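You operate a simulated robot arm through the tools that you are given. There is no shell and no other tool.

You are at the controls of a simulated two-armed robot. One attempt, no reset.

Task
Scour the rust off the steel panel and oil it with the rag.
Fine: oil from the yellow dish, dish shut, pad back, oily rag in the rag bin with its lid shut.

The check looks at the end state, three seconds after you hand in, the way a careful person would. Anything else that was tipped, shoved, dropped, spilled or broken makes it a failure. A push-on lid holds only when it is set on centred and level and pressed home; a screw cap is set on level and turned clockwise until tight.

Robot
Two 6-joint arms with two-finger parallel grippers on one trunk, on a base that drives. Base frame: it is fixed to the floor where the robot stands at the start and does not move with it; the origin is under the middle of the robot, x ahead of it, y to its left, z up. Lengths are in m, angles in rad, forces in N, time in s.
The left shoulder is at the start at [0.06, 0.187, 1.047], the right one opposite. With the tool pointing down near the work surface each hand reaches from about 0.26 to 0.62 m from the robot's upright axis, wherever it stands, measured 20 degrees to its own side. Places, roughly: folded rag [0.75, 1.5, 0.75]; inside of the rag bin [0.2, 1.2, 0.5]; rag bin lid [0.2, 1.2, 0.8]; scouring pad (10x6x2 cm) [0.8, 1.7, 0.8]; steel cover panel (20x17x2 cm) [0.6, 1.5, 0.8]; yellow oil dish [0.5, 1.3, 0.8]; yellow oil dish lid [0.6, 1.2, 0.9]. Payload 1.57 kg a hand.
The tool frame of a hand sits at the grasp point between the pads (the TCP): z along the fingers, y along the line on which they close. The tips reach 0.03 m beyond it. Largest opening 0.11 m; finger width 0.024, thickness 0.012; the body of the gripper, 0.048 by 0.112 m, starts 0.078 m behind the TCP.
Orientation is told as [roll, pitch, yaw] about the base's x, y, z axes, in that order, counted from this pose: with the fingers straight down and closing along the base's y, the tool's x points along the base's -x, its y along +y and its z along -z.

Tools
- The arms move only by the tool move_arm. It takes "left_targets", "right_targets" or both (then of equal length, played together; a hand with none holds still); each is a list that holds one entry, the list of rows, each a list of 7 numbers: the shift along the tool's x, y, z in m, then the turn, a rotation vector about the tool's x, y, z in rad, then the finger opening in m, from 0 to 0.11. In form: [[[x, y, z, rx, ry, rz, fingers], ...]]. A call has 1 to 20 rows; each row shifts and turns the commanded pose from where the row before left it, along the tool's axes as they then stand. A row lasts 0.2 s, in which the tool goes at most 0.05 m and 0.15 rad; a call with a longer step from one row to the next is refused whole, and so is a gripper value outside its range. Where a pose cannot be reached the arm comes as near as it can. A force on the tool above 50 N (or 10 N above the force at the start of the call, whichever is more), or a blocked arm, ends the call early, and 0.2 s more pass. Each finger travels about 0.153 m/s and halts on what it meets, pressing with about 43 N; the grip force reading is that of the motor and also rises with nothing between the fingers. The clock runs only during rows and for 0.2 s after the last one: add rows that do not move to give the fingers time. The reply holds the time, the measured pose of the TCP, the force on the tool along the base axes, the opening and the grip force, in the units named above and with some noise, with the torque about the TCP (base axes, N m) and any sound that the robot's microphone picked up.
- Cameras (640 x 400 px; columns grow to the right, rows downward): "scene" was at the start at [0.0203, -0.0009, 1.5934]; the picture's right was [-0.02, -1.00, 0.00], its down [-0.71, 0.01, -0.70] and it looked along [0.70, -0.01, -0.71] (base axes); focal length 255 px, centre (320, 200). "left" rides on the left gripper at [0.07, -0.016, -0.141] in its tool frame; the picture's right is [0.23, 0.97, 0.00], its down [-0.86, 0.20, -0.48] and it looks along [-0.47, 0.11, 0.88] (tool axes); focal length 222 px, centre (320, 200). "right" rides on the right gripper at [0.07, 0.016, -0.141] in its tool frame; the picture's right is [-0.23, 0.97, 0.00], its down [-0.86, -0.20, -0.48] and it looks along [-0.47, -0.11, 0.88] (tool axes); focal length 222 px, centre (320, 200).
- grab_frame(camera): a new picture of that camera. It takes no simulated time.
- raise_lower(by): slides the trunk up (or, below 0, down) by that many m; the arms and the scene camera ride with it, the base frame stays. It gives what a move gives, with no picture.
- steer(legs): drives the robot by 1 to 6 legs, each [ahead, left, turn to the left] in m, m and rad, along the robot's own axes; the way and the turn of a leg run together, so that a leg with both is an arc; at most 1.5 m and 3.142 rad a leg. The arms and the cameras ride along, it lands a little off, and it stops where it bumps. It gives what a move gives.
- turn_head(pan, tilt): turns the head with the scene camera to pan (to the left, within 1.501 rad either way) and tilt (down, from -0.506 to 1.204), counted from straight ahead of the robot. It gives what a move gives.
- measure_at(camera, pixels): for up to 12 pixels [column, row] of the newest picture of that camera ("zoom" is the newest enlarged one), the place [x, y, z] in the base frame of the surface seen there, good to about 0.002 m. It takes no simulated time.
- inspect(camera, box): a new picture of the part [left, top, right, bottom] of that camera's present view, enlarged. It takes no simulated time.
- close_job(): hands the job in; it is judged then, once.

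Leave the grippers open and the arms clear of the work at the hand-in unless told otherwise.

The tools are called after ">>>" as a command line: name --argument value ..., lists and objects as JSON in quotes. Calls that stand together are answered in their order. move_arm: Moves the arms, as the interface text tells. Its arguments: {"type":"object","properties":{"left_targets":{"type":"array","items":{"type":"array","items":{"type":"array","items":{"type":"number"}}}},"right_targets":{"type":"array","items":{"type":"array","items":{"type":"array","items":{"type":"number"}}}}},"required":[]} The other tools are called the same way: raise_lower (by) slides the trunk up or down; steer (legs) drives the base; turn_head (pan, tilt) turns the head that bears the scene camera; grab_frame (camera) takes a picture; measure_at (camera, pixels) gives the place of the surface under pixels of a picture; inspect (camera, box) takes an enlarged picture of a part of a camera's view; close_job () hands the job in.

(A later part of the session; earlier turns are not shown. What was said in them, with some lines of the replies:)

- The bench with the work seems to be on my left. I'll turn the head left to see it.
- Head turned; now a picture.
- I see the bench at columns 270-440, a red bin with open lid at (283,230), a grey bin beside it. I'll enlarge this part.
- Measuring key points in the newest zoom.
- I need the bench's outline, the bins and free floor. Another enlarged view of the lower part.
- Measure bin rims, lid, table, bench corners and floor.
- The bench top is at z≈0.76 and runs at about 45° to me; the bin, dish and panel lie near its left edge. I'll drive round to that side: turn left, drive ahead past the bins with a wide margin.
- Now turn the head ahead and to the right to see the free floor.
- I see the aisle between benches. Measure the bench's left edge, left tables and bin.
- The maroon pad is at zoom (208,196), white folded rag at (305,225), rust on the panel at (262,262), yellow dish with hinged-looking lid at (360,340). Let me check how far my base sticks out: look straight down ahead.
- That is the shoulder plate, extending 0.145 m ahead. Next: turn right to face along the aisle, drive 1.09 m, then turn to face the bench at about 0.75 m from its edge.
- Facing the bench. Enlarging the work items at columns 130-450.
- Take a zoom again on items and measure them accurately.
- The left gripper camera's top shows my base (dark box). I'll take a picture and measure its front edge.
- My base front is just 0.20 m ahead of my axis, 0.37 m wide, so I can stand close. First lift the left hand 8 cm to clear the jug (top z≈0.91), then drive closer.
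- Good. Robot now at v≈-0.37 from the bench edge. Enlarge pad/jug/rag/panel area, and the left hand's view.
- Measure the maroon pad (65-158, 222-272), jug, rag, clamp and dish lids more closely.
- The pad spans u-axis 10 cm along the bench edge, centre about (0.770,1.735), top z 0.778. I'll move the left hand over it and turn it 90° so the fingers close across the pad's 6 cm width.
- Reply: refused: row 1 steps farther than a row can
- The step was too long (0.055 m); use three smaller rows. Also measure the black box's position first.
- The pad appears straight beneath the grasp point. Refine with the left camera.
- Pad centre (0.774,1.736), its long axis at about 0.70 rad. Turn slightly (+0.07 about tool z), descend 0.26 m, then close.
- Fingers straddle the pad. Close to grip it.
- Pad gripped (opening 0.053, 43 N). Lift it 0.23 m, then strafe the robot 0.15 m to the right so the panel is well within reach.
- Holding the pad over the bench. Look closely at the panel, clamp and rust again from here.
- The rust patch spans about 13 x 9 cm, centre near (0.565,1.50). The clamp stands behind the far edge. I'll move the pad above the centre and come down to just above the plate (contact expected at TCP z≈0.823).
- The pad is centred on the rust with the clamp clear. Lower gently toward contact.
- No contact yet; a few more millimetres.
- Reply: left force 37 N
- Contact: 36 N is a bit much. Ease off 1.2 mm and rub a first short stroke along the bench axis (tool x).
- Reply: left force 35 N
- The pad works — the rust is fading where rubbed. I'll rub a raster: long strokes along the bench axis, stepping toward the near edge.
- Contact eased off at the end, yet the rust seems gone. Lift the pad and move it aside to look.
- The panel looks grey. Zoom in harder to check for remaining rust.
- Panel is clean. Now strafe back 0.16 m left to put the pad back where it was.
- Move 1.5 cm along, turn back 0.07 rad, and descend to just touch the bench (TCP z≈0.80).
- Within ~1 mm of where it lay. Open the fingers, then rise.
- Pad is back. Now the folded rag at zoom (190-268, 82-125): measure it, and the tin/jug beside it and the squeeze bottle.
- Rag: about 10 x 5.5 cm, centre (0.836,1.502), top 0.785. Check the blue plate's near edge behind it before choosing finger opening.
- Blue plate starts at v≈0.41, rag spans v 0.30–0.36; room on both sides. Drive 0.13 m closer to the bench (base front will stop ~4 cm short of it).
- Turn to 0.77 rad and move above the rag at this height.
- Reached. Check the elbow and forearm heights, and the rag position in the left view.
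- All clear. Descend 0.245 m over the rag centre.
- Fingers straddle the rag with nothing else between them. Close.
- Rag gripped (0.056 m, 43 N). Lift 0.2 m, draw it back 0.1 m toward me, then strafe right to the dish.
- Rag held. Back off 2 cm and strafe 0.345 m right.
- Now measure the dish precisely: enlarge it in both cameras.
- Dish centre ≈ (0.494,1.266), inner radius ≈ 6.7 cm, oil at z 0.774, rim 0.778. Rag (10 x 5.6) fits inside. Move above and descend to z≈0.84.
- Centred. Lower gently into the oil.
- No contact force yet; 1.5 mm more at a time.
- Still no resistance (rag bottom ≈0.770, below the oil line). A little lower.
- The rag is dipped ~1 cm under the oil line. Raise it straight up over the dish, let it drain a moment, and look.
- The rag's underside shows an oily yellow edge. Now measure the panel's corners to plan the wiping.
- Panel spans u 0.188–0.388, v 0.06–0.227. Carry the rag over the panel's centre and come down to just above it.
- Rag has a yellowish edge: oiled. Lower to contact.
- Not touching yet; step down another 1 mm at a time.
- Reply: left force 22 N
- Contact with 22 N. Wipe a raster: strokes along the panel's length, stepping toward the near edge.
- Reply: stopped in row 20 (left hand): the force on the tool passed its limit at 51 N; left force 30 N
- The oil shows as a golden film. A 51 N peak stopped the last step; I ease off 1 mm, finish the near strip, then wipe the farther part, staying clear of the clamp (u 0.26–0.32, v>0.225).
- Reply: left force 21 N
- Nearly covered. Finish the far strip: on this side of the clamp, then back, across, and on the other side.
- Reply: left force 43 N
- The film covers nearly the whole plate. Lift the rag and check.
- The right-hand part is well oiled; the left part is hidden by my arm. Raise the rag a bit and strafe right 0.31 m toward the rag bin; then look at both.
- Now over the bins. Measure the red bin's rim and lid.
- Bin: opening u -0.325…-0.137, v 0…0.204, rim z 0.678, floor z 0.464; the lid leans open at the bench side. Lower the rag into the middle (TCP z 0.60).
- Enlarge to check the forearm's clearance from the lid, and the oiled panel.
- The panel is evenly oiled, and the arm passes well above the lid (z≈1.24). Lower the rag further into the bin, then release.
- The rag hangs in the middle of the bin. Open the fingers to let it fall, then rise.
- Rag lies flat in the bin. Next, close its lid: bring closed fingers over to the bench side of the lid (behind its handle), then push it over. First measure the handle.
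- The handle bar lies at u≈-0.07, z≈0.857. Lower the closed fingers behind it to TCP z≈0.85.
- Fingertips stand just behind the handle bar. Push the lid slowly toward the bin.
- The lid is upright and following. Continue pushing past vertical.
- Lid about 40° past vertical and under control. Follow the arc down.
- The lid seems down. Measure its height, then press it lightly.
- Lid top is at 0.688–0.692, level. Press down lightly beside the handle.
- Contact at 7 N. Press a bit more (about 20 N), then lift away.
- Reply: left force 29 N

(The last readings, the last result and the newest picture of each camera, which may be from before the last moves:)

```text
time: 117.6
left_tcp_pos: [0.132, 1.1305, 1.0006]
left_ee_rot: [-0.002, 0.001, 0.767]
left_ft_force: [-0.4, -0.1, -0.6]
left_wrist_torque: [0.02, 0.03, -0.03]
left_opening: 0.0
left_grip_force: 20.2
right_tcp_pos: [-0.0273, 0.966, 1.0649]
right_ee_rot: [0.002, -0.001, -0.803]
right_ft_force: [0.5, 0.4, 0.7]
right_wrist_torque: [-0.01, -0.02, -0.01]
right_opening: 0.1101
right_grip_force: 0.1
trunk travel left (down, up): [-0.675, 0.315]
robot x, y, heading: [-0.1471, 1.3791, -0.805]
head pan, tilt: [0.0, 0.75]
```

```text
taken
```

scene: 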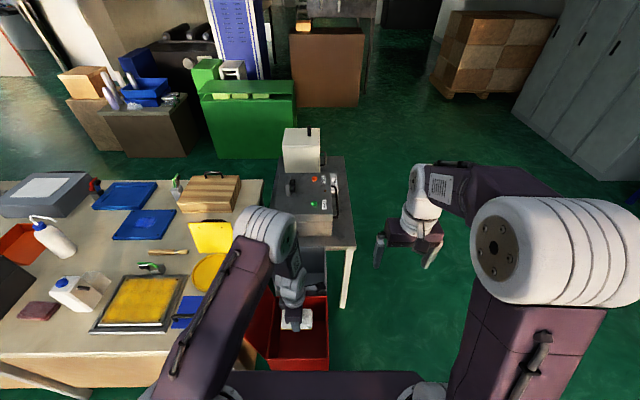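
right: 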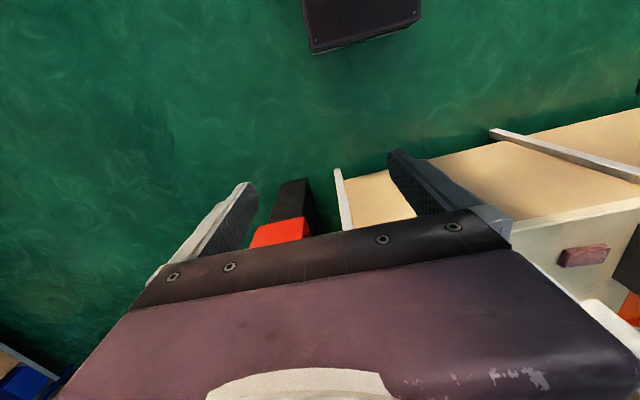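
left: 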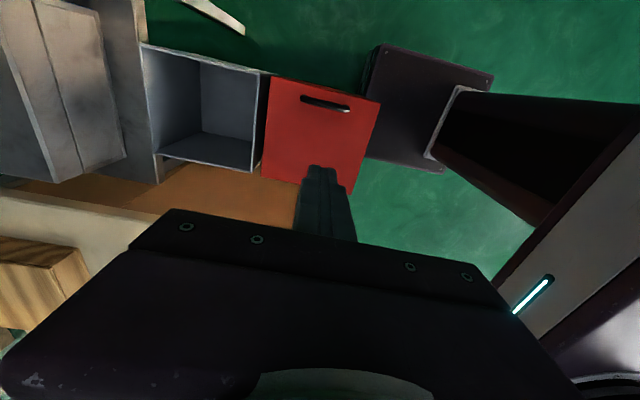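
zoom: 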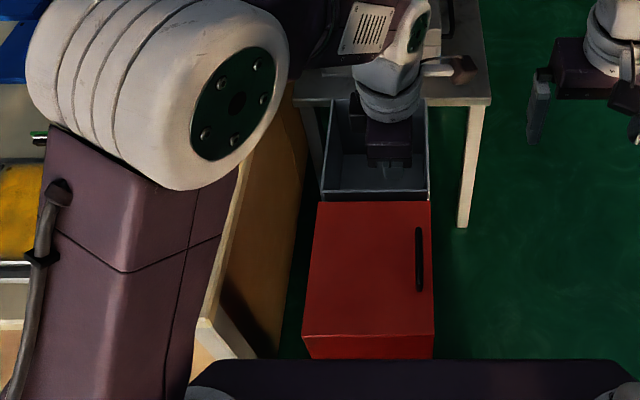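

The rag bin's lid is shut and level. Now the dish lid: strafe left 0.27 m (and 2 cm ahead) to stand before the dish.

>>> steer --legs '[[0.02, 0.27, 0]]'

>>> grab_frame --camera "scene"

>>> grab_frame --camera "left"

```text
time: 119.5
left_tcp_pos: [0.3395, 1.3025, 1.0001]
left_ee_rot: [-0.002, -0.001, 0.761]
left_ft_force: [-0.2, 0.5, -0.3]
left_wrist_torque: [-0.01, 0.0, -0.02]
left_opening: 0.0
left_grip_force: 21.2
right_tcp_pos: [0.1805, 1.1394, 1.0659]
right_ee_rot: [0.0, 0.0, -0.805]
right_ft_force: [-0.2, 0.7, 0.4]
right_wrist_torque: [-0.03, -0.03, -0.03]
right_opening: 0.1099
right_grip_force: 0.0
trunk travel left (down, up): [-0.675, 0.315]
robot x, y, heading: [0.0677, 1.5531, -0.804]
head pan, tilt: [0.0, 0.75]
```

```text
taken
```

scene: 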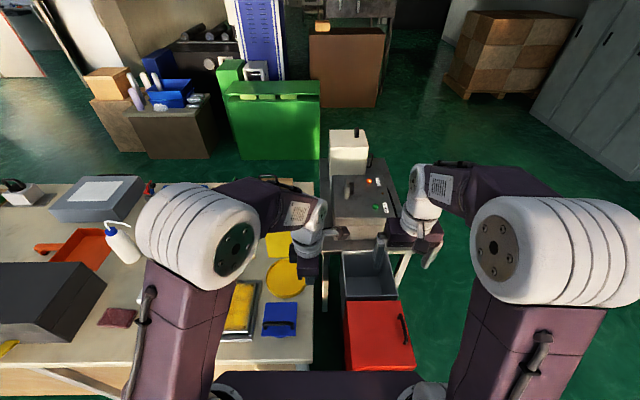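

```text
taken
```

left: 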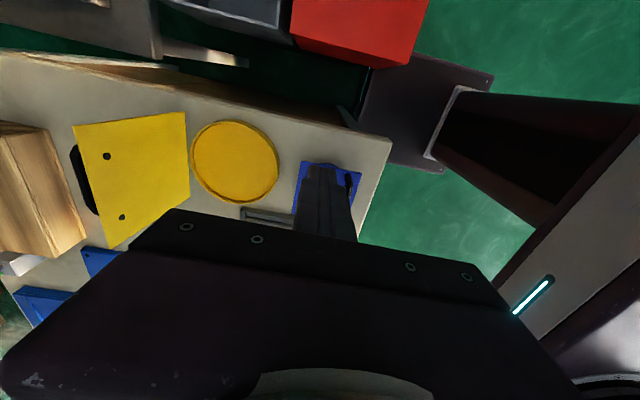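

Measure the yellow lid and its handle in the left view.

>>> inspect --camera "left" --box '[50, 90, 300, 260]'

>>> measure_at --camera "zoom" --pixels '[[65, 100], [165, 390], [340, 60], [350, 240], [60, 140], [55, 200], [100, 310], [85, 280], [210, 150], [345, 150], [120, 250], [70, 150]]'

```text
2.35 times, centred on (175, 175) of left
```

zoom: 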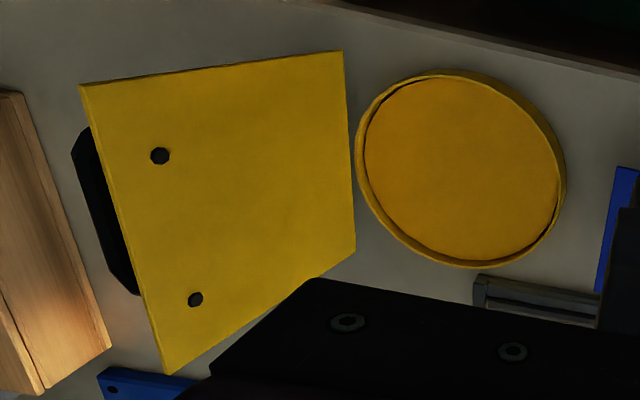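

```text
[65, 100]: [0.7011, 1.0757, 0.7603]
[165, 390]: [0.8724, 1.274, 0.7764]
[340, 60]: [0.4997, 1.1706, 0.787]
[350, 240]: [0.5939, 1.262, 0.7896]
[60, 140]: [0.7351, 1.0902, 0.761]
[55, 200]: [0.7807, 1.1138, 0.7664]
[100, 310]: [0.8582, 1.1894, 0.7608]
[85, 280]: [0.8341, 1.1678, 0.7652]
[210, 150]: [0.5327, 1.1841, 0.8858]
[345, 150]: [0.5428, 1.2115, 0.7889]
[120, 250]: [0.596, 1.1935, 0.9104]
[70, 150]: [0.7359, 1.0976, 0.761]
```

Handle bar is behind the lid at v≈0.385, z≈0.91. I'll open the left gripper fully and reach over the lid so that the rear finger goes behind the bar. First move above at z≈1.0.

>>> move_arm --left_targets '[[[-0.015, -0.0372, 0, 0, 0, 0, 0.03], [-0.015, -0.0372, 0, 0, 0, 0, 0.06], [-0.015, -0.0372, 0, 0, 0, 0, 0.09], [-0.015, -0.0372, 0, 0, 0, 0, 0.11], [-0.015, -0.0372, 0, 0, 0, 0, 0.11], [-0.015, -0.0372, 0, 0, 0, 0, 0.11], [0, 0, 0, 0, 0, 0, 0.11]]]'

>>> grab_frame --camera "left"

>>> inspect --camera "scene" --box '[220, 190, 340, 340]'

```text
time: 121.1
left_tcp_pos: [0.5527, 1.2097, 0.9971]
left_ee_rot: [-0.003, -0.002, 0.762]
left_ft_force: [-0.3, 1.2, -0.3]
left_wrist_torque: [0.03, -0.03, 0.02]
left_opening: 0.1101
left_grip_force: 0.1
left hand out of reach, approached as far as the arm can: row 6
right_tcp_pos: [0.18, 1.1399, 1.0662]
right_ee_rot: [0.0, 0.001, -0.806]
right_ft_force: [-0.3, -0.9, 0.3]
right_wrist_torque: [0.0, 0.01, -0.01]
right_opening: 0.11
right_grip_force: 0.1
trunk travel left (down, up): [-0.675, 0.315]
robot x, y, heading: [0.0611, 1.5533, -0.806]
head pan, tilt: [0.0, 0.75]
```

```text
taken
```

left: 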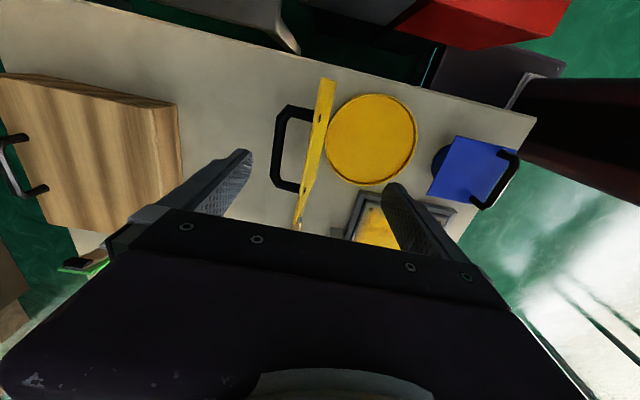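

```text
2.67 times, centred on (280, 265) of scene
```

zoom: 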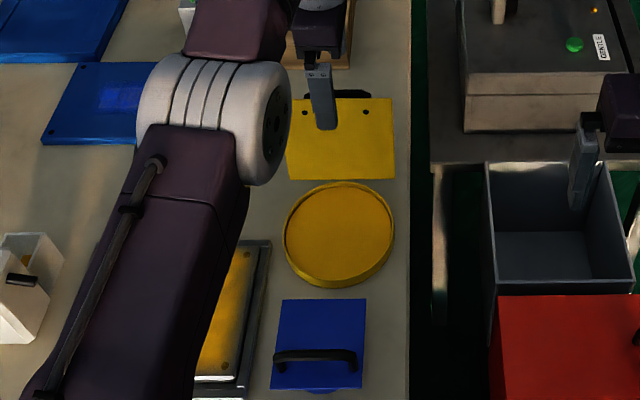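

At the limit of reach (v≈0.342). Drive the base 1.5 cm nearer so that the rear finger is clear behind the bar.

>>> steer --legs '[[0.015, 0, 0]]'

>>> inspect --camera "left" --box '[180, 60, 460, 260]'

>>> measure_at --camera "zoom" --pixels '[[215, 175], [235, 105], [230, 280], [330, 60], [275, 340], [270, 110], [262, 290], [300, 210], [150, 210]]'

```text
time: 121.9
left_tcp_pos: [0.5623, 1.1988, 0.9982]
left_ee_rot: [-0.005, 0.0, 0.762]
left_ft_force: [-0.9, -0.3, 1.1]
left_wrist_torque: [0.01, -0.05, 0.01]
left_opening: 0.1098
left_grip_force: 0.2
right_tcp_pos: [0.1898, 1.131, 1.0671]
right_ee_rot: [0.0, -0.002, -0.806]
right_ft_force: [0.1, -0.4, -0.4]
right_wrist_torque: [-0.01, -0.01, -0.01]
right_opening: 0.1101
right_grip_force: 0.2
trunk travel left (down, up): [-0.675, 0.315]
robot x, y, heading: [0.0742, 1.5426, -0.809]
head pan, tilt: [0.0, 0.75]
```

```text
2.00 times, centred on (320, 160) of left
```

zoom: 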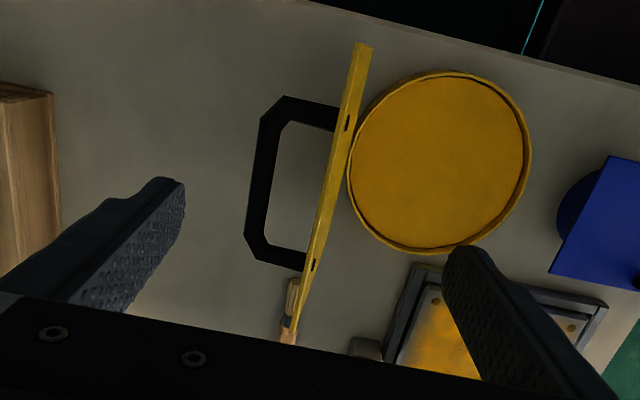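

```text
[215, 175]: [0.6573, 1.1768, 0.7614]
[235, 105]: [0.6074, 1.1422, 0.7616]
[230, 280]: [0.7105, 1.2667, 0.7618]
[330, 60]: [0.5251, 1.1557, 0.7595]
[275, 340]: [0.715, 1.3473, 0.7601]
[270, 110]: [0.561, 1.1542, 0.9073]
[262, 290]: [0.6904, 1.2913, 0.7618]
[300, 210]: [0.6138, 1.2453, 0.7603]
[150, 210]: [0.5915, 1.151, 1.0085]
```

>>> measure_at --camera "zoom" --pixels '[[258, 170], [264, 170], [252, 200], [268, 130], [255, 235], [295, 255], [362, 50], [303, 320], [310, 105], [285, 100]]'

```text
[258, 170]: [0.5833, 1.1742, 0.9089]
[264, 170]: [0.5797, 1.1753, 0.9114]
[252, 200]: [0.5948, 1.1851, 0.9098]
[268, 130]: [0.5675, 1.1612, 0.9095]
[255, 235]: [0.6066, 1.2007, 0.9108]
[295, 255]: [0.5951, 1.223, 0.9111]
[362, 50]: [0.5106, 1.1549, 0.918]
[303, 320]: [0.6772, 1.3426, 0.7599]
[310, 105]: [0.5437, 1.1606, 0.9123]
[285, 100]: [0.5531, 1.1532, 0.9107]
```

Bar at v 0.383–0.393; my rear finger's inner face will be at v≈0.411, front finger well before the lid. Descend 0.083 m.

>>> move_arm --left_targets '[[[0, 0, 0.03, 0, 0, 0, 0.11], [0, 0, 0.03, 0, 0, 0, 0.11], [0, 0, 0.023, 0, 0, 0, 0.11], [0, 0, 0, 0, 0, 0, 0.11]]]'

>>> grab_frame --camera "left"

>>> inspect --camera "scene" --box '[220, 190, 340, 340]'

```text
time: 122.9
left_tcp_pos: [0.565, 1.1964, 0.9126]
left_ee_rot: [-0.003, 0.001, 0.763]
left_ft_force: [0.4, -0.2, 0.3]
left_wrist_torque: [0.01, -0.01, -0.02]
left_opening: 0.1103
left_grip_force: 0.0
right_tcp_pos: [0.1904, 1.1295, 1.0666]
right_ee_rot: [-0.001, -0.001, -0.806]
right_ft_force: [0.0, -0.8, 0.4]
right_wrist_torque: [-0.05, 0.01, 0.05]
right_opening: 0.11
right_grip_force: 0.1
trunk travel left (down, up): [-0.675, 0.315]
robot x, y, heading: [0.0723, 1.5422, -0.806]
head pan, tilt: [0.0, 0.75]
```

```text
taken
```

left: 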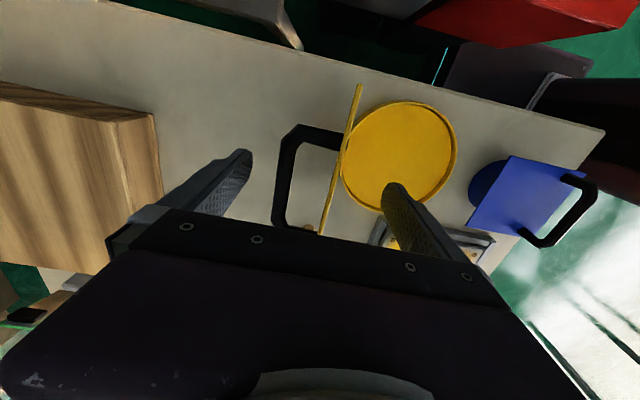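

```text
2.67 times, centred on (280, 265) of scene
```

zoom: 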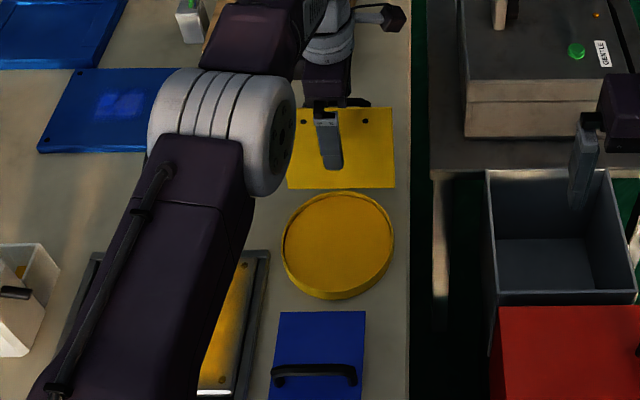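

Fingers straddle the lid and handle. Before pulling, check the blue dish's height in front, where my front finger will come.

>>> measure_at --camera "zoom" --pixels '[[285, 318], [360, 318], [320, 340], [280, 370], [355, 370], [315, 372], [300, 300], [335, 240]]'

>>> move_arm --left_targets '[[[0, 0.015, 0, 0, 0, 0, 0.11], [0, 0.015, 0, 0, 0, 0, 0.11], [0, 0.015, 0, 0, 0, 0, 0.11], [0, 0.015, 0, 0, 0, 0, 0.11], [0, 0.015, 0, 0, 0, 0, 0.11], [0, 0, 0, 0, 0, 0, 0.11]]]'

>>> grab_frame --camera "left"

>>> inspect --camera "scene" --box '[220, 190, 340, 340]'

```text
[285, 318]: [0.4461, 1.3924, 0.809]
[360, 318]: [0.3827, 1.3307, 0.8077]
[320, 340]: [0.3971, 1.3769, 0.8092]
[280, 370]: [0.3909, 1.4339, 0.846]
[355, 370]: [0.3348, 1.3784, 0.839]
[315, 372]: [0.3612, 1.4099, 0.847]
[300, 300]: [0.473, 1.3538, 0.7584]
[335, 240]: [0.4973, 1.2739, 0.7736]
```

```text
time: 124.3
left_tcp_pos: [0.5127, 1.2509, 0.9102]
left_ee_rot: [-0.002, 0.0, 0.762]
left_ft_force: [0.5, 1.4, 0.7]
left_wrist_torque: [-0.02, 0.0, -0.01]
left_opening: 0.1102
left_grip_force: 0.1
right_tcp_pos: [0.1912, 1.1275, 1.0665]
right_ee_rot: [0.001, 0.0, -0.808]
right_ft_force: [0.7, 0.2, -0.8]
right_wrist_torque: [0.0, 0.01, 0.0]
right_opening: 0.1103
right_grip_force: 0.0
trunk travel left (down, up): [-0.675, 0.315]
robot x, y, heading: [0.0767, 1.5437, -0.808]
head pan, tilt: [0.0, 0.75]
```

```text
taken
```

left: 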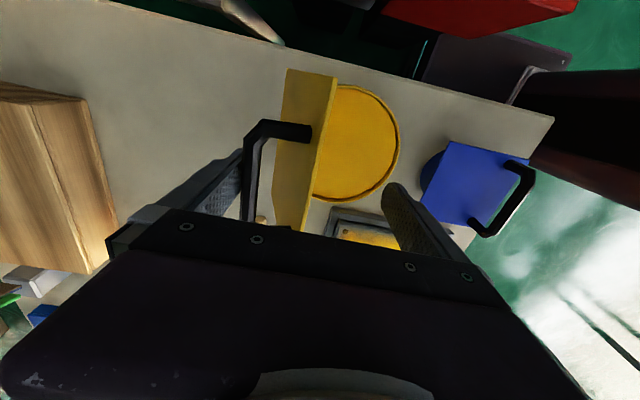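

```text
2.67 times, centred on (280, 265) of scene
```

zoom: 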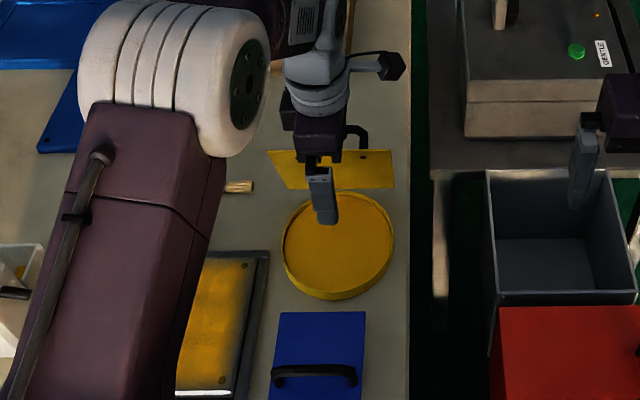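

The lid follows, ~25° past vertical. Continue along its arc, stopping before my front finger nears the blue lid (z 0.81, v≤0.14).

>>> move_arm --left_targets '[[[0, 0.022, 0, 0, 0, 0, 0.11], [0, 0.022, 0, 0, 0, 0, 0.11], [0, 0.019, 0.004, 0, 0, 0, 0.11], [0, 0.019, 0.01, 0, 0, 0, 0.11], [0, 0, 0, 0, 0, 0, 0.11]]]'

>>> grab_frame --camera "left"

>>> inspect --camera "scene" --box '[220, 190, 340, 340]'

```text
time: 125.5
left_tcp_pos: [0.4546, 1.3131, 0.899]
left_ee_rot: [-0.002, 0.001, 0.764]
left_ft_force: [0.1, -0.1, -0.6]
left_wrist_torque: [-0.01, 0.01, -0.01]
left_opening: 0.11
left_grip_force: 0.0
right_tcp_pos: [0.1906, 1.1287, 1.0659]
right_ee_rot: [0.001, -0.001, -0.806]
right_ft_force: [0.1, 0.3, 0.7]
right_wrist_torque: [0.0, 0.0, -0.02]
right_opening: 0.1101
right_grip_force: 0.2
trunk travel left (down, up): [-0.675, 0.315]
robot x, y, heading: [0.0737, 1.5435, -0.81]
head pan, tilt: [0.0, 0.75]
```

```text
taken
```

left: 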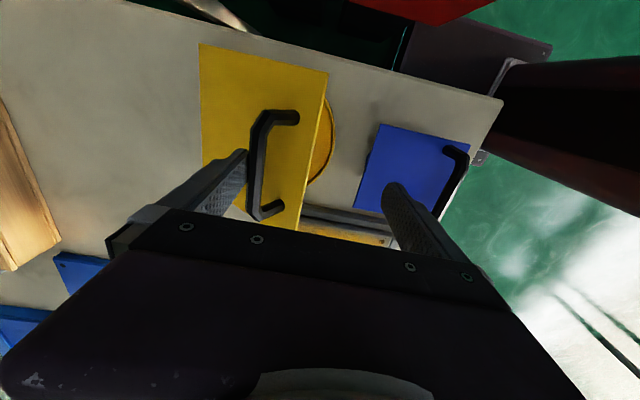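

```text
2.67 times, centred on (280, 265) of scene
```

zoom: 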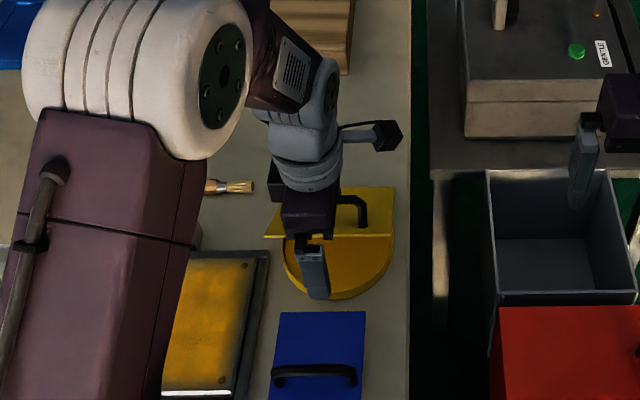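

Lid about 55° over. Lift the hand straight out and see whether the lid settles.

>>> move_arm --left_targets '[[[0, 0, -0.04, 0, 0, 0, 0.11], [0, 0, -0.045, 0, 0, 0, 0.11], [0, 0, 0, 0, 0, 0, 0.05], [0, 0, 0, 0, 0, 0, 0.0], [0, 0, 0, 0, 0, 0, 0.0]]]'

>>> grab_frame --camera "left"

>>> inspect --camera "scene" --box '[220, 190, 340, 340]'

```text
time: 126.7
left_tcp_pos: [0.4539, 1.3118, 0.9817]
left_ee_rot: [-0.004, -0.002, 0.763]
left_ft_force: [-0.4, 0.2, 0.7]
left_wrist_torque: [-0.02, 0.03, 0.01]
left_opening: 0.0002
left_grip_force: 21.5
right_tcp_pos: [0.1908, 1.1292, 1.0657]
right_ee_rot: [-0.001, -0.001, -0.805]
right_ft_force: [0.0, -0.2, -0.8]
right_wrist_torque: [0.01, -0.02, -0.04]
right_opening: 0.1101
right_grip_force: 0.1
trunk travel left (down, up): [-0.675, 0.315]
robot x, y, heading: [0.0738, 1.5389, -0.804]
head pan, tilt: [0.0, 0.75]
```

```text
taken
```

left: 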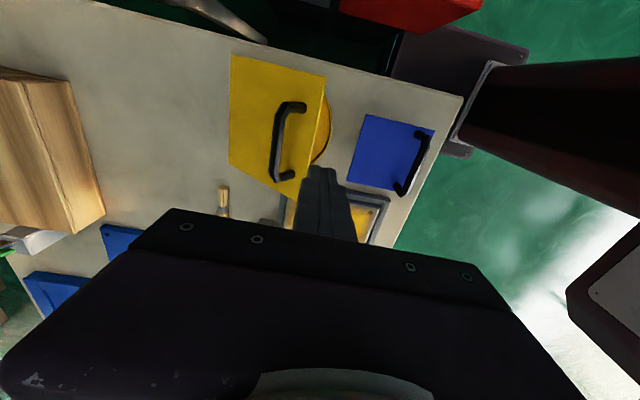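

```text
2.67 times, centred on (280, 265) of scene
```

zoom: 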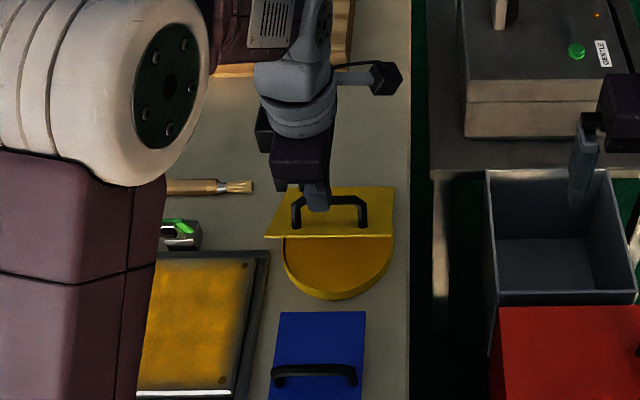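

The lid stays where I left it (stiff hinge). Measure its edge and handle now.

>>> measure_at --camera "zoom" --pixels '[[270, 235], [330, 235], [388, 235], [275, 195], [390, 192], [330, 215], [330, 201], [296, 222], [362, 222]]'

>>> measure_at --camera "left" --pixels '[[275, 140], [300, 110], [240, 110], [315, 100], [300, 180], [285, 175]]'

```text
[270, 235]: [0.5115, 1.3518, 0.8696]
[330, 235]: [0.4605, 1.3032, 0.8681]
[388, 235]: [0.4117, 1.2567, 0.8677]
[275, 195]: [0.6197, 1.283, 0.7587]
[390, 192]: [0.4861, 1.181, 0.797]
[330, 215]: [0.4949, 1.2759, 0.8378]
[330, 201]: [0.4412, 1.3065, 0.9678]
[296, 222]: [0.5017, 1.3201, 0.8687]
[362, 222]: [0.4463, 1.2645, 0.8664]
```

```text
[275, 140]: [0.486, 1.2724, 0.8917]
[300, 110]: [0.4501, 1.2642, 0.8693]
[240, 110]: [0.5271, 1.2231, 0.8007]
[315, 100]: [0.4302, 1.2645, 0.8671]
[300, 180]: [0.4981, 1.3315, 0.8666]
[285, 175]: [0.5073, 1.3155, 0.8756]
```

Lid edge at z 0.868, about 58° over; handle bar at v≈0.25, z≈0.89. Bring closed fingertips above the bar.

>>> move_arm --left_targets '[[[0, -0.025, 0, 0, 0, 0, 0.0], [0, -0.026, 0, 0, 0, 0, 0.0], [0, 0, 0.03, 0, 0, 0, 0.0], [0, 0, 0.012, 0, 0, 0, 0.0], [0, 0, 0, 0, 0, 0, 0.0]]]'

>>> inspect --camera "left" --box '[190, 30, 450, 250]'

>>> inspect --camera "scene" --box '[250, 210, 320, 310]'

```text
time: 127.9
left_tcp_pos: [0.4908, 1.2732, 0.9412]
left_ee_rot: [-0.004, 0.0, 0.763]
left_ft_force: [0.7, 0.0, -0.1]
left_wrist_torque: [-0.01, -0.02, 0.02]
left_opening: 0.0
left_grip_force: 21.2
right_tcp_pos: [0.191, 1.1287, 1.0653]
right_ee_rot: [-0.001, 0.0, -0.805]
right_ft_force: [0.1, 0.7, -0.2]
right_wrist_torque: [0.01, 0.02, -0.03]
right_opening: 0.11
right_grip_force: 0.1
trunk travel left (down, up): [-0.675, 0.315]
robot x, y, heading: [0.0743, 1.547, -0.806]
head pan, tilt: [0.0, 0.75]
```

```text
1.82 times, centred on (320, 140) of left
```

zoom: 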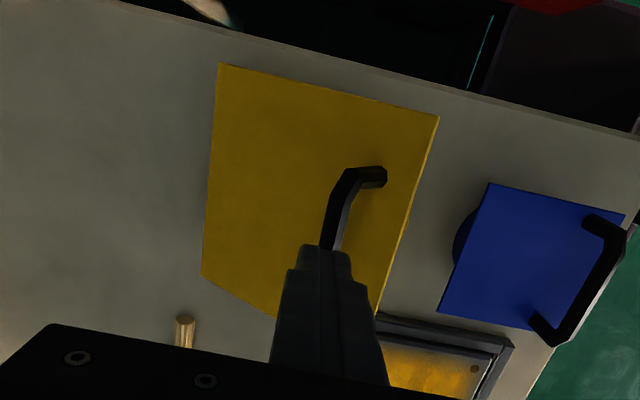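

```text
4.00 times, centred on (285, 260) of scene
```

zoom: 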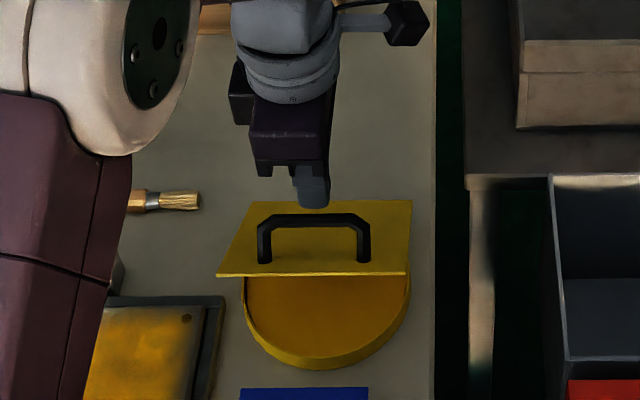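

Fingertips hang just above the handle bar. Push down along its arc.

>>> move_arm --left_targets '[[[0, 0.002, 0.012, 0, 0, 0, 0.0], [0, 0.008, 0.01, 0, 0, 0, 0.0], [0, 0.008, 0.01, 0, 0, 0, 0.0], [0, 0.007, 0.011, 0, 0, 0, 0.0], [0, 0, 0, 0, 0, 0, 0.0]]]'

>>> inspect --camera "left" --box '[190, 30, 450, 250]'

>>> inspect --camera "scene" --box '[250, 210, 320, 310]'

```text
time: 129.1
left_tcp_pos: [0.472, 1.2912, 0.8981]
left_ee_rot: [-0.003, 0.0, 0.762]
left_ft_force: [0.0, 0.2, -0.1]
left_wrist_torque: [0.01, -0.01, 0.02]
left_opening: 0.0
left_grip_force: 21.2
right_tcp_pos: [0.1917, 1.128, 1.0657]
right_ee_rot: [-0.002, -0.002, -0.807]
right_ft_force: [0.5, 0.0, -0.7]
right_wrist_torque: [0.0, 0.0, -0.01]
right_opening: 0.1099
right_grip_force: 0.1
trunk travel left (down, up): [-0.675, 0.315]
robot x, y, heading: [0.0739, 1.5444, -0.806]
head pan, tilt: [0.0, 0.75]
```

```text
1.82 times, centred on (320, 140) of left
```

zoom: 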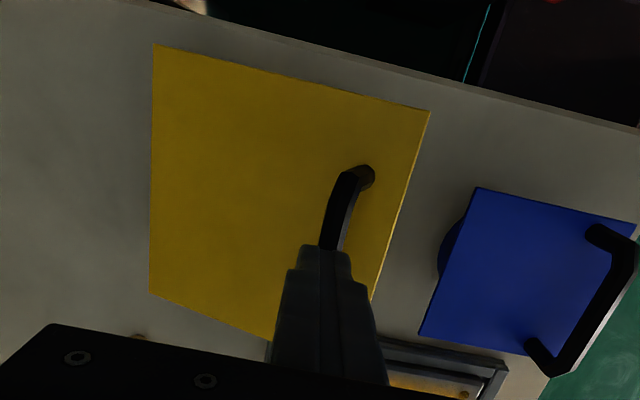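

```text
4.00 times, centred on (285, 260) of scene
```

zoom: 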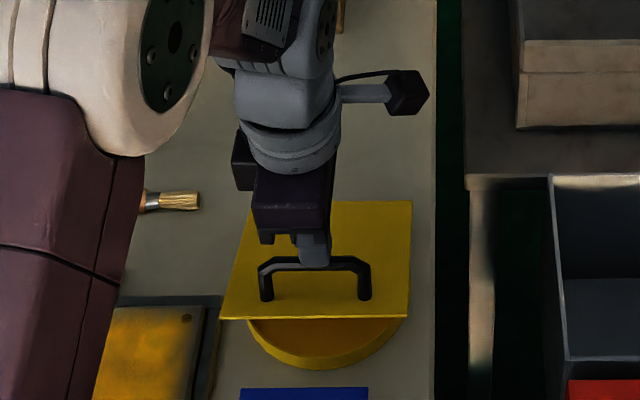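

The lid goes down smoothly. Continue to closing.

>>> move_arm --left_targets '[[[0, 0.006, 0.011, 0, 0, 0, 0.0], [0, 0.005, 0.011, 0, 0, 0, 0.0], [0, 0.003, 0.007, 0, 0, 0, 0.0], [0, 0, 0, 0, 0, 0, 0.0]]]'

>>> inspect --camera "left" --box '[190, 30, 450, 250]'

>>> inspect --camera "scene" --box '[250, 210, 320, 310]'

```text
time: 130.1
left_tcp_pos: [0.462, 1.3031, 0.869]
left_ee_rot: [-0.001, 0.0, 0.763]
left_ft_force: [-0.5, 0.0, 0.0]
left_wrist_torque: [0.01, -0.01, 0.01]
left_opening: 0.0
left_grip_force: 21.7
right_tcp_pos: [0.1906, 1.1295, 1.0655]
right_ee_rot: [0.0, 0.001, -0.806]
right_ft_force: [-0.9, 0.0, -0.4]
right_wrist_torque: [0.02, 0.03, 0.02]
right_opening: 0.11
right_grip_force: 0.0
trunk travel left (down, up): [-0.675, 0.315]
robot x, y, heading: [0.0726, 1.5475, -0.807]
head pan, tilt: [0.0, 0.75]
```

```text
1.82 times, centred on (320, 140) of left
```

zoom: 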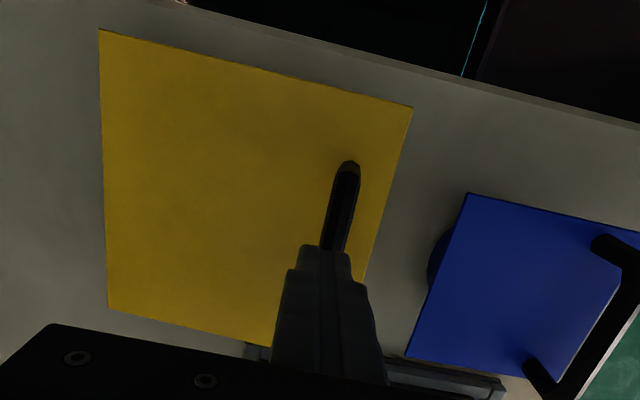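

```text
4.00 times, centred on (285, 260) of scene
```

zoom: 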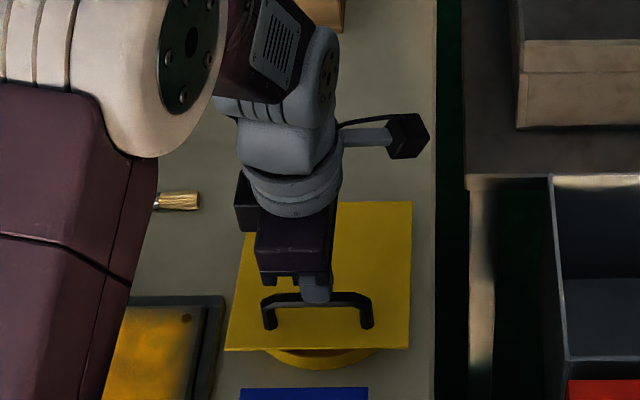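

>>> measure_at --camera "zoom" --pixels '[[235, 343], [320, 343], [400, 343], [350, 210], [405, 210], [245, 250], [350, 296], [320, 360]]'

```text
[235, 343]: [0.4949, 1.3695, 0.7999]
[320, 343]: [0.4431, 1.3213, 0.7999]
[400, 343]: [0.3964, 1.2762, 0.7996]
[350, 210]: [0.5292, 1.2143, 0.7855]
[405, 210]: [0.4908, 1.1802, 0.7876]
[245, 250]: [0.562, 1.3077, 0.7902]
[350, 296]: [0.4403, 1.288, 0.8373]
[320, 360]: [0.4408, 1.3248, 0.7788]
```

The front edge is still ~1 cm high. Push down further until it seats.

>>> move_arm --left_targets '[[[0, 0.002, 0.006, 0, 0, 0, 0.0], [0, 0.001, 0.004, 0, 0, 0, 0.0], [0, 0, 0, 0, 0, 0, 0.0]]]'

```text
time: 130.9
left_tcp_pos: [0.4613, 1.3054, 0.8599]
left_ee_rot: [-0.001, -0.002, 0.76]
left_ft_force: [-0.1, -0.3, 0.0]
left_wrist_torque: [-0.03, 0.0, 0.01]
left_opening: 0.0001
left_grip_force: 21.3
right_tcp_pos: [0.1908, 1.1284, 1.066]
right_ee_rot: [0.001, -0.002, -0.806]
right_ft_force: [0.9, -0.1, 0.7]
right_wrist_torque: [0.0, 0.02, 0.01]
right_opening: 0.11
right_grip_force: 0.0
trunk travel left (down, up): [-0.675, 0.315]
robot x, y, heading: [0.0737, 1.5426, -0.805]
head pan, tilt: [0.0, 0.75]
```

>>> move_arm --left_targets '[[[0, 0, 0.002, 0, 0, 0, 0.0], [0, 0, 0.002, 0, 0, 0, 0.0], [0, 0, 0, 0, 0, 0, 0.0]]]'

>>> inspect --camera "scene" --box '[250, 210, 320, 310]'

>>> measure_at --camera "zoom" --pixels '[[238, 340], [320, 345], [400, 343], [350, 210], [405, 210], [245, 250], [350, 300], [320, 355]]'

```text
time: 131.7
left_tcp_pos: [0.4605, 1.3046, 0.856]
left_ee_rot: [-0.005, 0.002, 0.762]
left_ft_force: [0.8, 0.7, 7.3]
left_wrist_torque: [0.04, -0.03, 0.0]
left_opening: 0.0
left_grip_force: 21.4
right_tcp_pos: [0.1902, 1.1298, 1.0664]
right_ee_rot: [-0.001, -0.001, -0.808]
right_ft_force: [0.4, -1.2, 0.0]
right_wrist_torque: [0.04, -0.01, -0.02]
right_opening: 0.1099
right_grip_force: 0.0
trunk travel left (down, up): [-0.675, 0.315]
robot x, y, heading: [0.074, 1.5419, -0.81]
head pan, tilt: [0.0, 0.75]
```

```text
4.00 times, centred on (285, 260) of scene
```

zoom: 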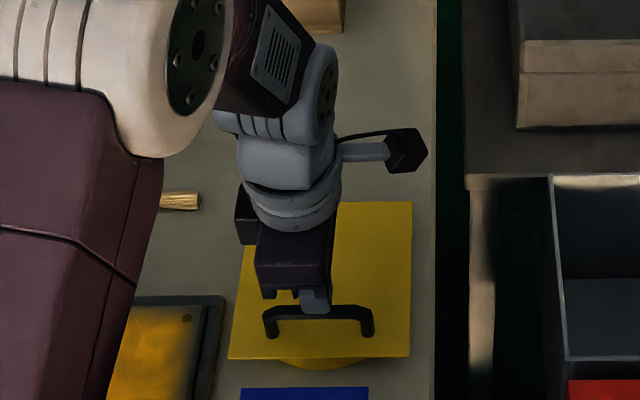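

```text
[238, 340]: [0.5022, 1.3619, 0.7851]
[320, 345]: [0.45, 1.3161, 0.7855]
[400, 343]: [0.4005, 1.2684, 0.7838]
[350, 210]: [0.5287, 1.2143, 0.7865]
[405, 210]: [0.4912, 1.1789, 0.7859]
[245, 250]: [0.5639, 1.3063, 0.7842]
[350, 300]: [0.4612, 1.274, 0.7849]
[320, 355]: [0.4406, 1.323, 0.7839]
```

The dish lid is level at z≈0.785 all round, contact 7 N. Press it home a little more, then lift off.

>>> move_arm --left_targets '[[[0, 0, 0.0012, 0, 0, 0, 0.0], [0, 0, 0, 0, 0, 0, 0.0]]]'

>>> move_arm --left_targets '[[[0, 0, -0.02, 0, 0, 0, 0.0], [0, 0, -0.04, 0, 0, 0, 0.0], [0, 0, -0.045, 0, 0, 0, 0.0], [0, 0, -0.045, 0, 0, 0, 0.0], [0, 0.04, 0, 0, 0, 0, 0.0], [0, 0.04, 0, 0, 0, 0, 0.05], [0, 0.04, 0, 0, 0, 0, 0.1], [0, 0.03, 0, 0, 0, 0, 0.11], [0, 0, 0, 0, 0, 0, 0.11]]]'

>>> inspect --camera "scene" --box '[230, 210, 320, 330]'

>>> grab_frame --camera "left"

```text
time: 132.3
left_tcp_pos: [0.4611, 1.3064, 0.8546]
left_ee_rot: [-0.004, 0.0, 0.763]
left_ft_force: [3.9, 1.2, 15.6]
left_wrist_torque: [0.1, -0.05, -0.01]
left_opening: 0.0001
left_grip_force: 21.0
right_tcp_pos: [0.1901, 1.1295, 1.0667]
right_ee_rot: [0.0, 0.001, -0.806]
right_ft_force: [0.7, 0.4, 0.3]
right_wrist_torque: [0.0, -0.02, 0.04]
right_opening: 0.1101
right_grip_force: 0.1
trunk travel left (down, up): [-0.675, 0.315]
robot x, y, heading: [0.072, 1.5442, -0.807]
head pan, tilt: [0.0, 0.75]
```

```text
time: 134.3
left_tcp_pos: [0.3568, 1.4112, 1.0058]
left_ee_rot: [-0.002, -0.002, 0.764]
left_ft_force: [-0.2, 0.8, 0.3]
left_wrist_torque: [0.0, -0.01, -0.03]
left_opening: 0.1102
left_grip_force: 0.0
right_tcp_pos: [0.1915, 1.1285, 1.0662]
right_ee_rot: [0.0, 0.0, -0.807]
right_ft_force: [0.5, -0.4, -0.4]
right_wrist_torque: [0.0, -0.02, -0.03]
right_opening: 0.1101
right_grip_force: 0.0
trunk travel left (down, up): [-0.675, 0.315]
robot x, y, heading: [0.0734, 1.5445, -0.808]
head pan, tilt: [0.0, 0.75]
```

```text
3.33 times, centred on (275, 270) of scene
```

zoom: 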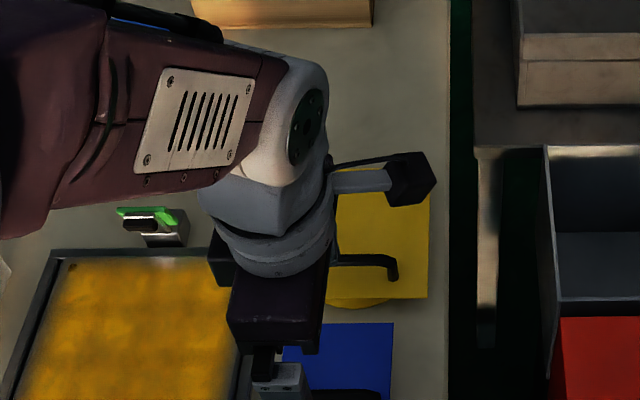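

```text
taken
```

left: 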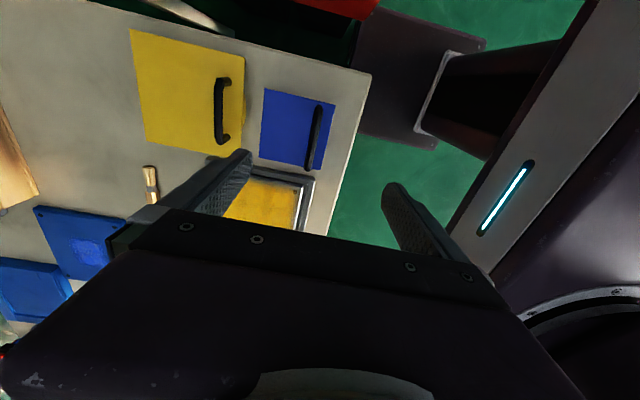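

Both lids shut. Back the robot away 0.45 m so arms are clear of the bench, and take a full look.

>>> steer --legs '[[-0.5, 0, 0]]'

>>> turn_head --pan 0.1 --tilt 0.65

>>> grab_frame --camera "scene"

```text
time: 137.2
left_tcp_pos: [0.0201, 1.7627, 1.006]
left_ee_rot: [-0.003, 0.0, 0.763]
left_ft_force: [-0.6, -0.3, 0.8]
left_wrist_torque: [-0.01, -0.04, -0.01]
left_opening: 0.1101
left_grip_force: 0.1
right_tcp_pos: [-0.1455, 1.4815, 1.0662]
right_ee_rot: [-0.001, -0.001, -0.807]
right_ft_force: [-1.2, -0.2, -0.5]
right_wrist_torque: [0.01, -0.02, -0.02]
right_opening: 0.1097
right_grip_force: 0.1
trunk travel left (down, up): [-0.675, 0.315]
robot x, y, heading: [-0.2623, 1.8941, -0.814]
head pan, tilt: [0.0, 0.75]
```

```text
time: 137.8
left_tcp_pos: [0.0193, 1.7653, 1.0064]
left_ee_rot: [-0.003, -0.001, 0.764]
left_ft_force: [-0.2, -1.1, -0.6]
left_wrist_torque: [-0.03, 0.0, 0.0]
left_opening: 0.1102
left_grip_force: 0.2
right_tcp_pos: [-0.1462, 1.4827, 1.0646]
right_ee_rot: [0.001, 0.001, -0.807]
right_ft_force: [0.7, 0.6, -0.9]
right_wrist_torque: [0.0, 0.04, -0.02]
right_opening: 0.1101
right_grip_force: 0.1
trunk travel left (down, up): [-0.675, 0.315]
robot x, y, heading: [-0.2653, 1.8957, -0.81]
head pan, tilt: [0.099, 0.649]
```

```text
taken
```

scene: 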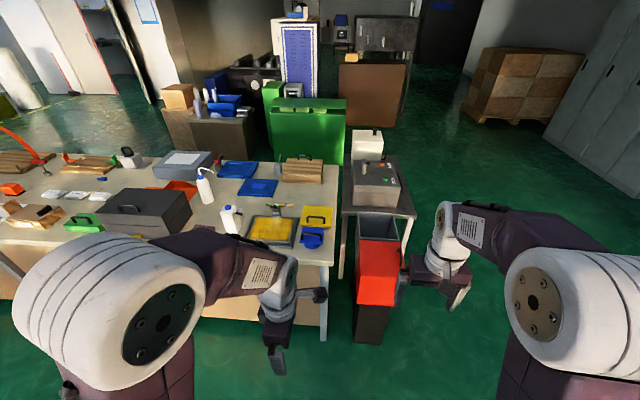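

>>> inspect --camera "scene" --box '[200, 190, 350, 270]'

>>> inspect --camera "scene" --box '[320, 190, 420, 350]'

```text
4.27 times, centred on (275, 230) of scene
```

zoom: 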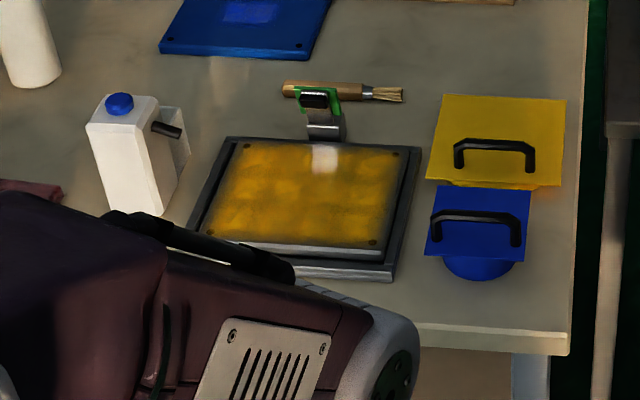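

```text
2.50 times, centred on (370, 270) of scene
```

zoom: 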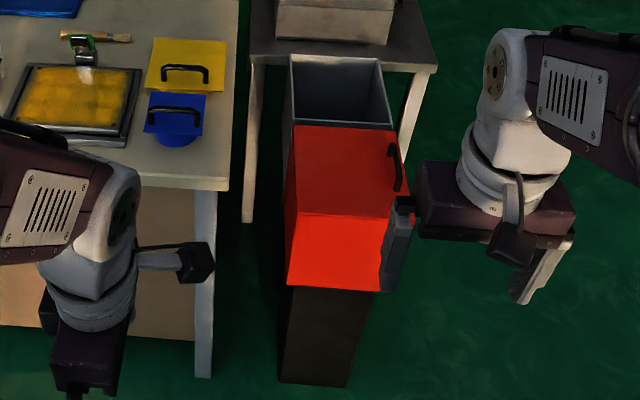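

Final checks: heights of the yellow lid and bin lid, and the panel's far middle (bright spot).

>>> inspect --camera "scene" --box '[240, 205, 340, 260]'

>>> measure_at --camera "zoom" --pixels '[[395, 60], [530, 60], [385, 170], [515, 180], [460, 90], [450, 182], [60, 190], [220, 200], [80, 100], [245, 110], [150, 150]]'

>>> inspect --camera "scene" --box '[340, 230, 410, 320]'

>>> measure_at --camera "zoom" --pixels '[[150, 60], [270, 60], [130, 170], [260, 190], [200, 120], [280, 90]]'

```text
6.40 times, centred on (290, 232) of scene
```

zoom: 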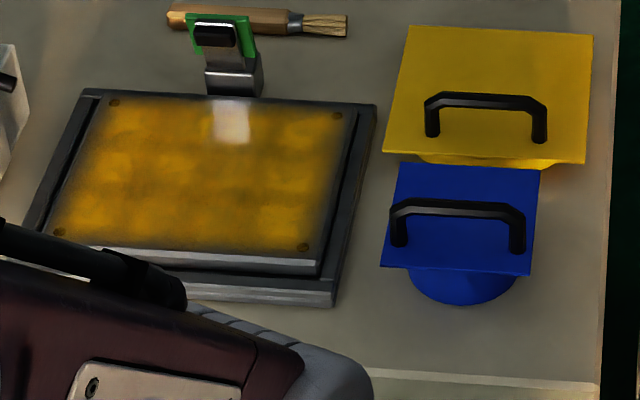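

```text
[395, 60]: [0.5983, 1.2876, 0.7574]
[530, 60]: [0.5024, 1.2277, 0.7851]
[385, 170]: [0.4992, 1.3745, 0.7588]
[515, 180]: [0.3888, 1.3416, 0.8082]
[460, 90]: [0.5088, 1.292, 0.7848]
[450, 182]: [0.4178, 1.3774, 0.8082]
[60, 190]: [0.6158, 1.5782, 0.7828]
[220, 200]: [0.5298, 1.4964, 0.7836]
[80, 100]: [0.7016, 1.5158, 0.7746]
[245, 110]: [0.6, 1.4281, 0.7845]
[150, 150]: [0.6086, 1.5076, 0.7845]
```

```text
4.44 times, centred on (375, 275) of scene
```

zoom: 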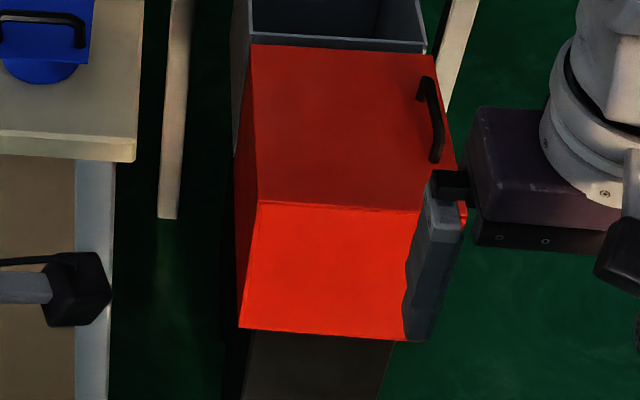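

```text
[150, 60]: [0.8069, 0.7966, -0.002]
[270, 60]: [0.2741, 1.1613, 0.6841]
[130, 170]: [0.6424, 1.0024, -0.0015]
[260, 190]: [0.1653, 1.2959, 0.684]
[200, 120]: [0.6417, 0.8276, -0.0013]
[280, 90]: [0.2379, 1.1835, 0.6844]
```

The panel is free of rust and has an even coat of oil. The yellow dish lid is flat at z 0.785 and the rag bin lid is flat at 0.684. The pad went back where it was, and the oily rag is in the bin. Both grippers are open and clear of the work, so I'm handing the job in.

>>> close_job

```text
The job is handed in.
```

The job is handed in. The steel panel is scoured and oiled, and in the last pictures I took everything was where you wanted it.

- **Panel:** no rust was visible after scouring. The rag was dipped in the yellow dish, and the oil film covers the plate, a little thinner right at its rim.
- **Yellow dish:** the lid is closed, level all round and pressed down.
- **Scouring pad:** it is back within about 2 mm of where it lay. I checked this just after setting it down; the arm hid it in the last picture.
- **Rag:** it is lying in the red rag bin, with the lid shut, level and pressed down.

I saw nothing else tipped, moved or spilled. Both grippers are open, and the robot is about half a metre back from the bench.
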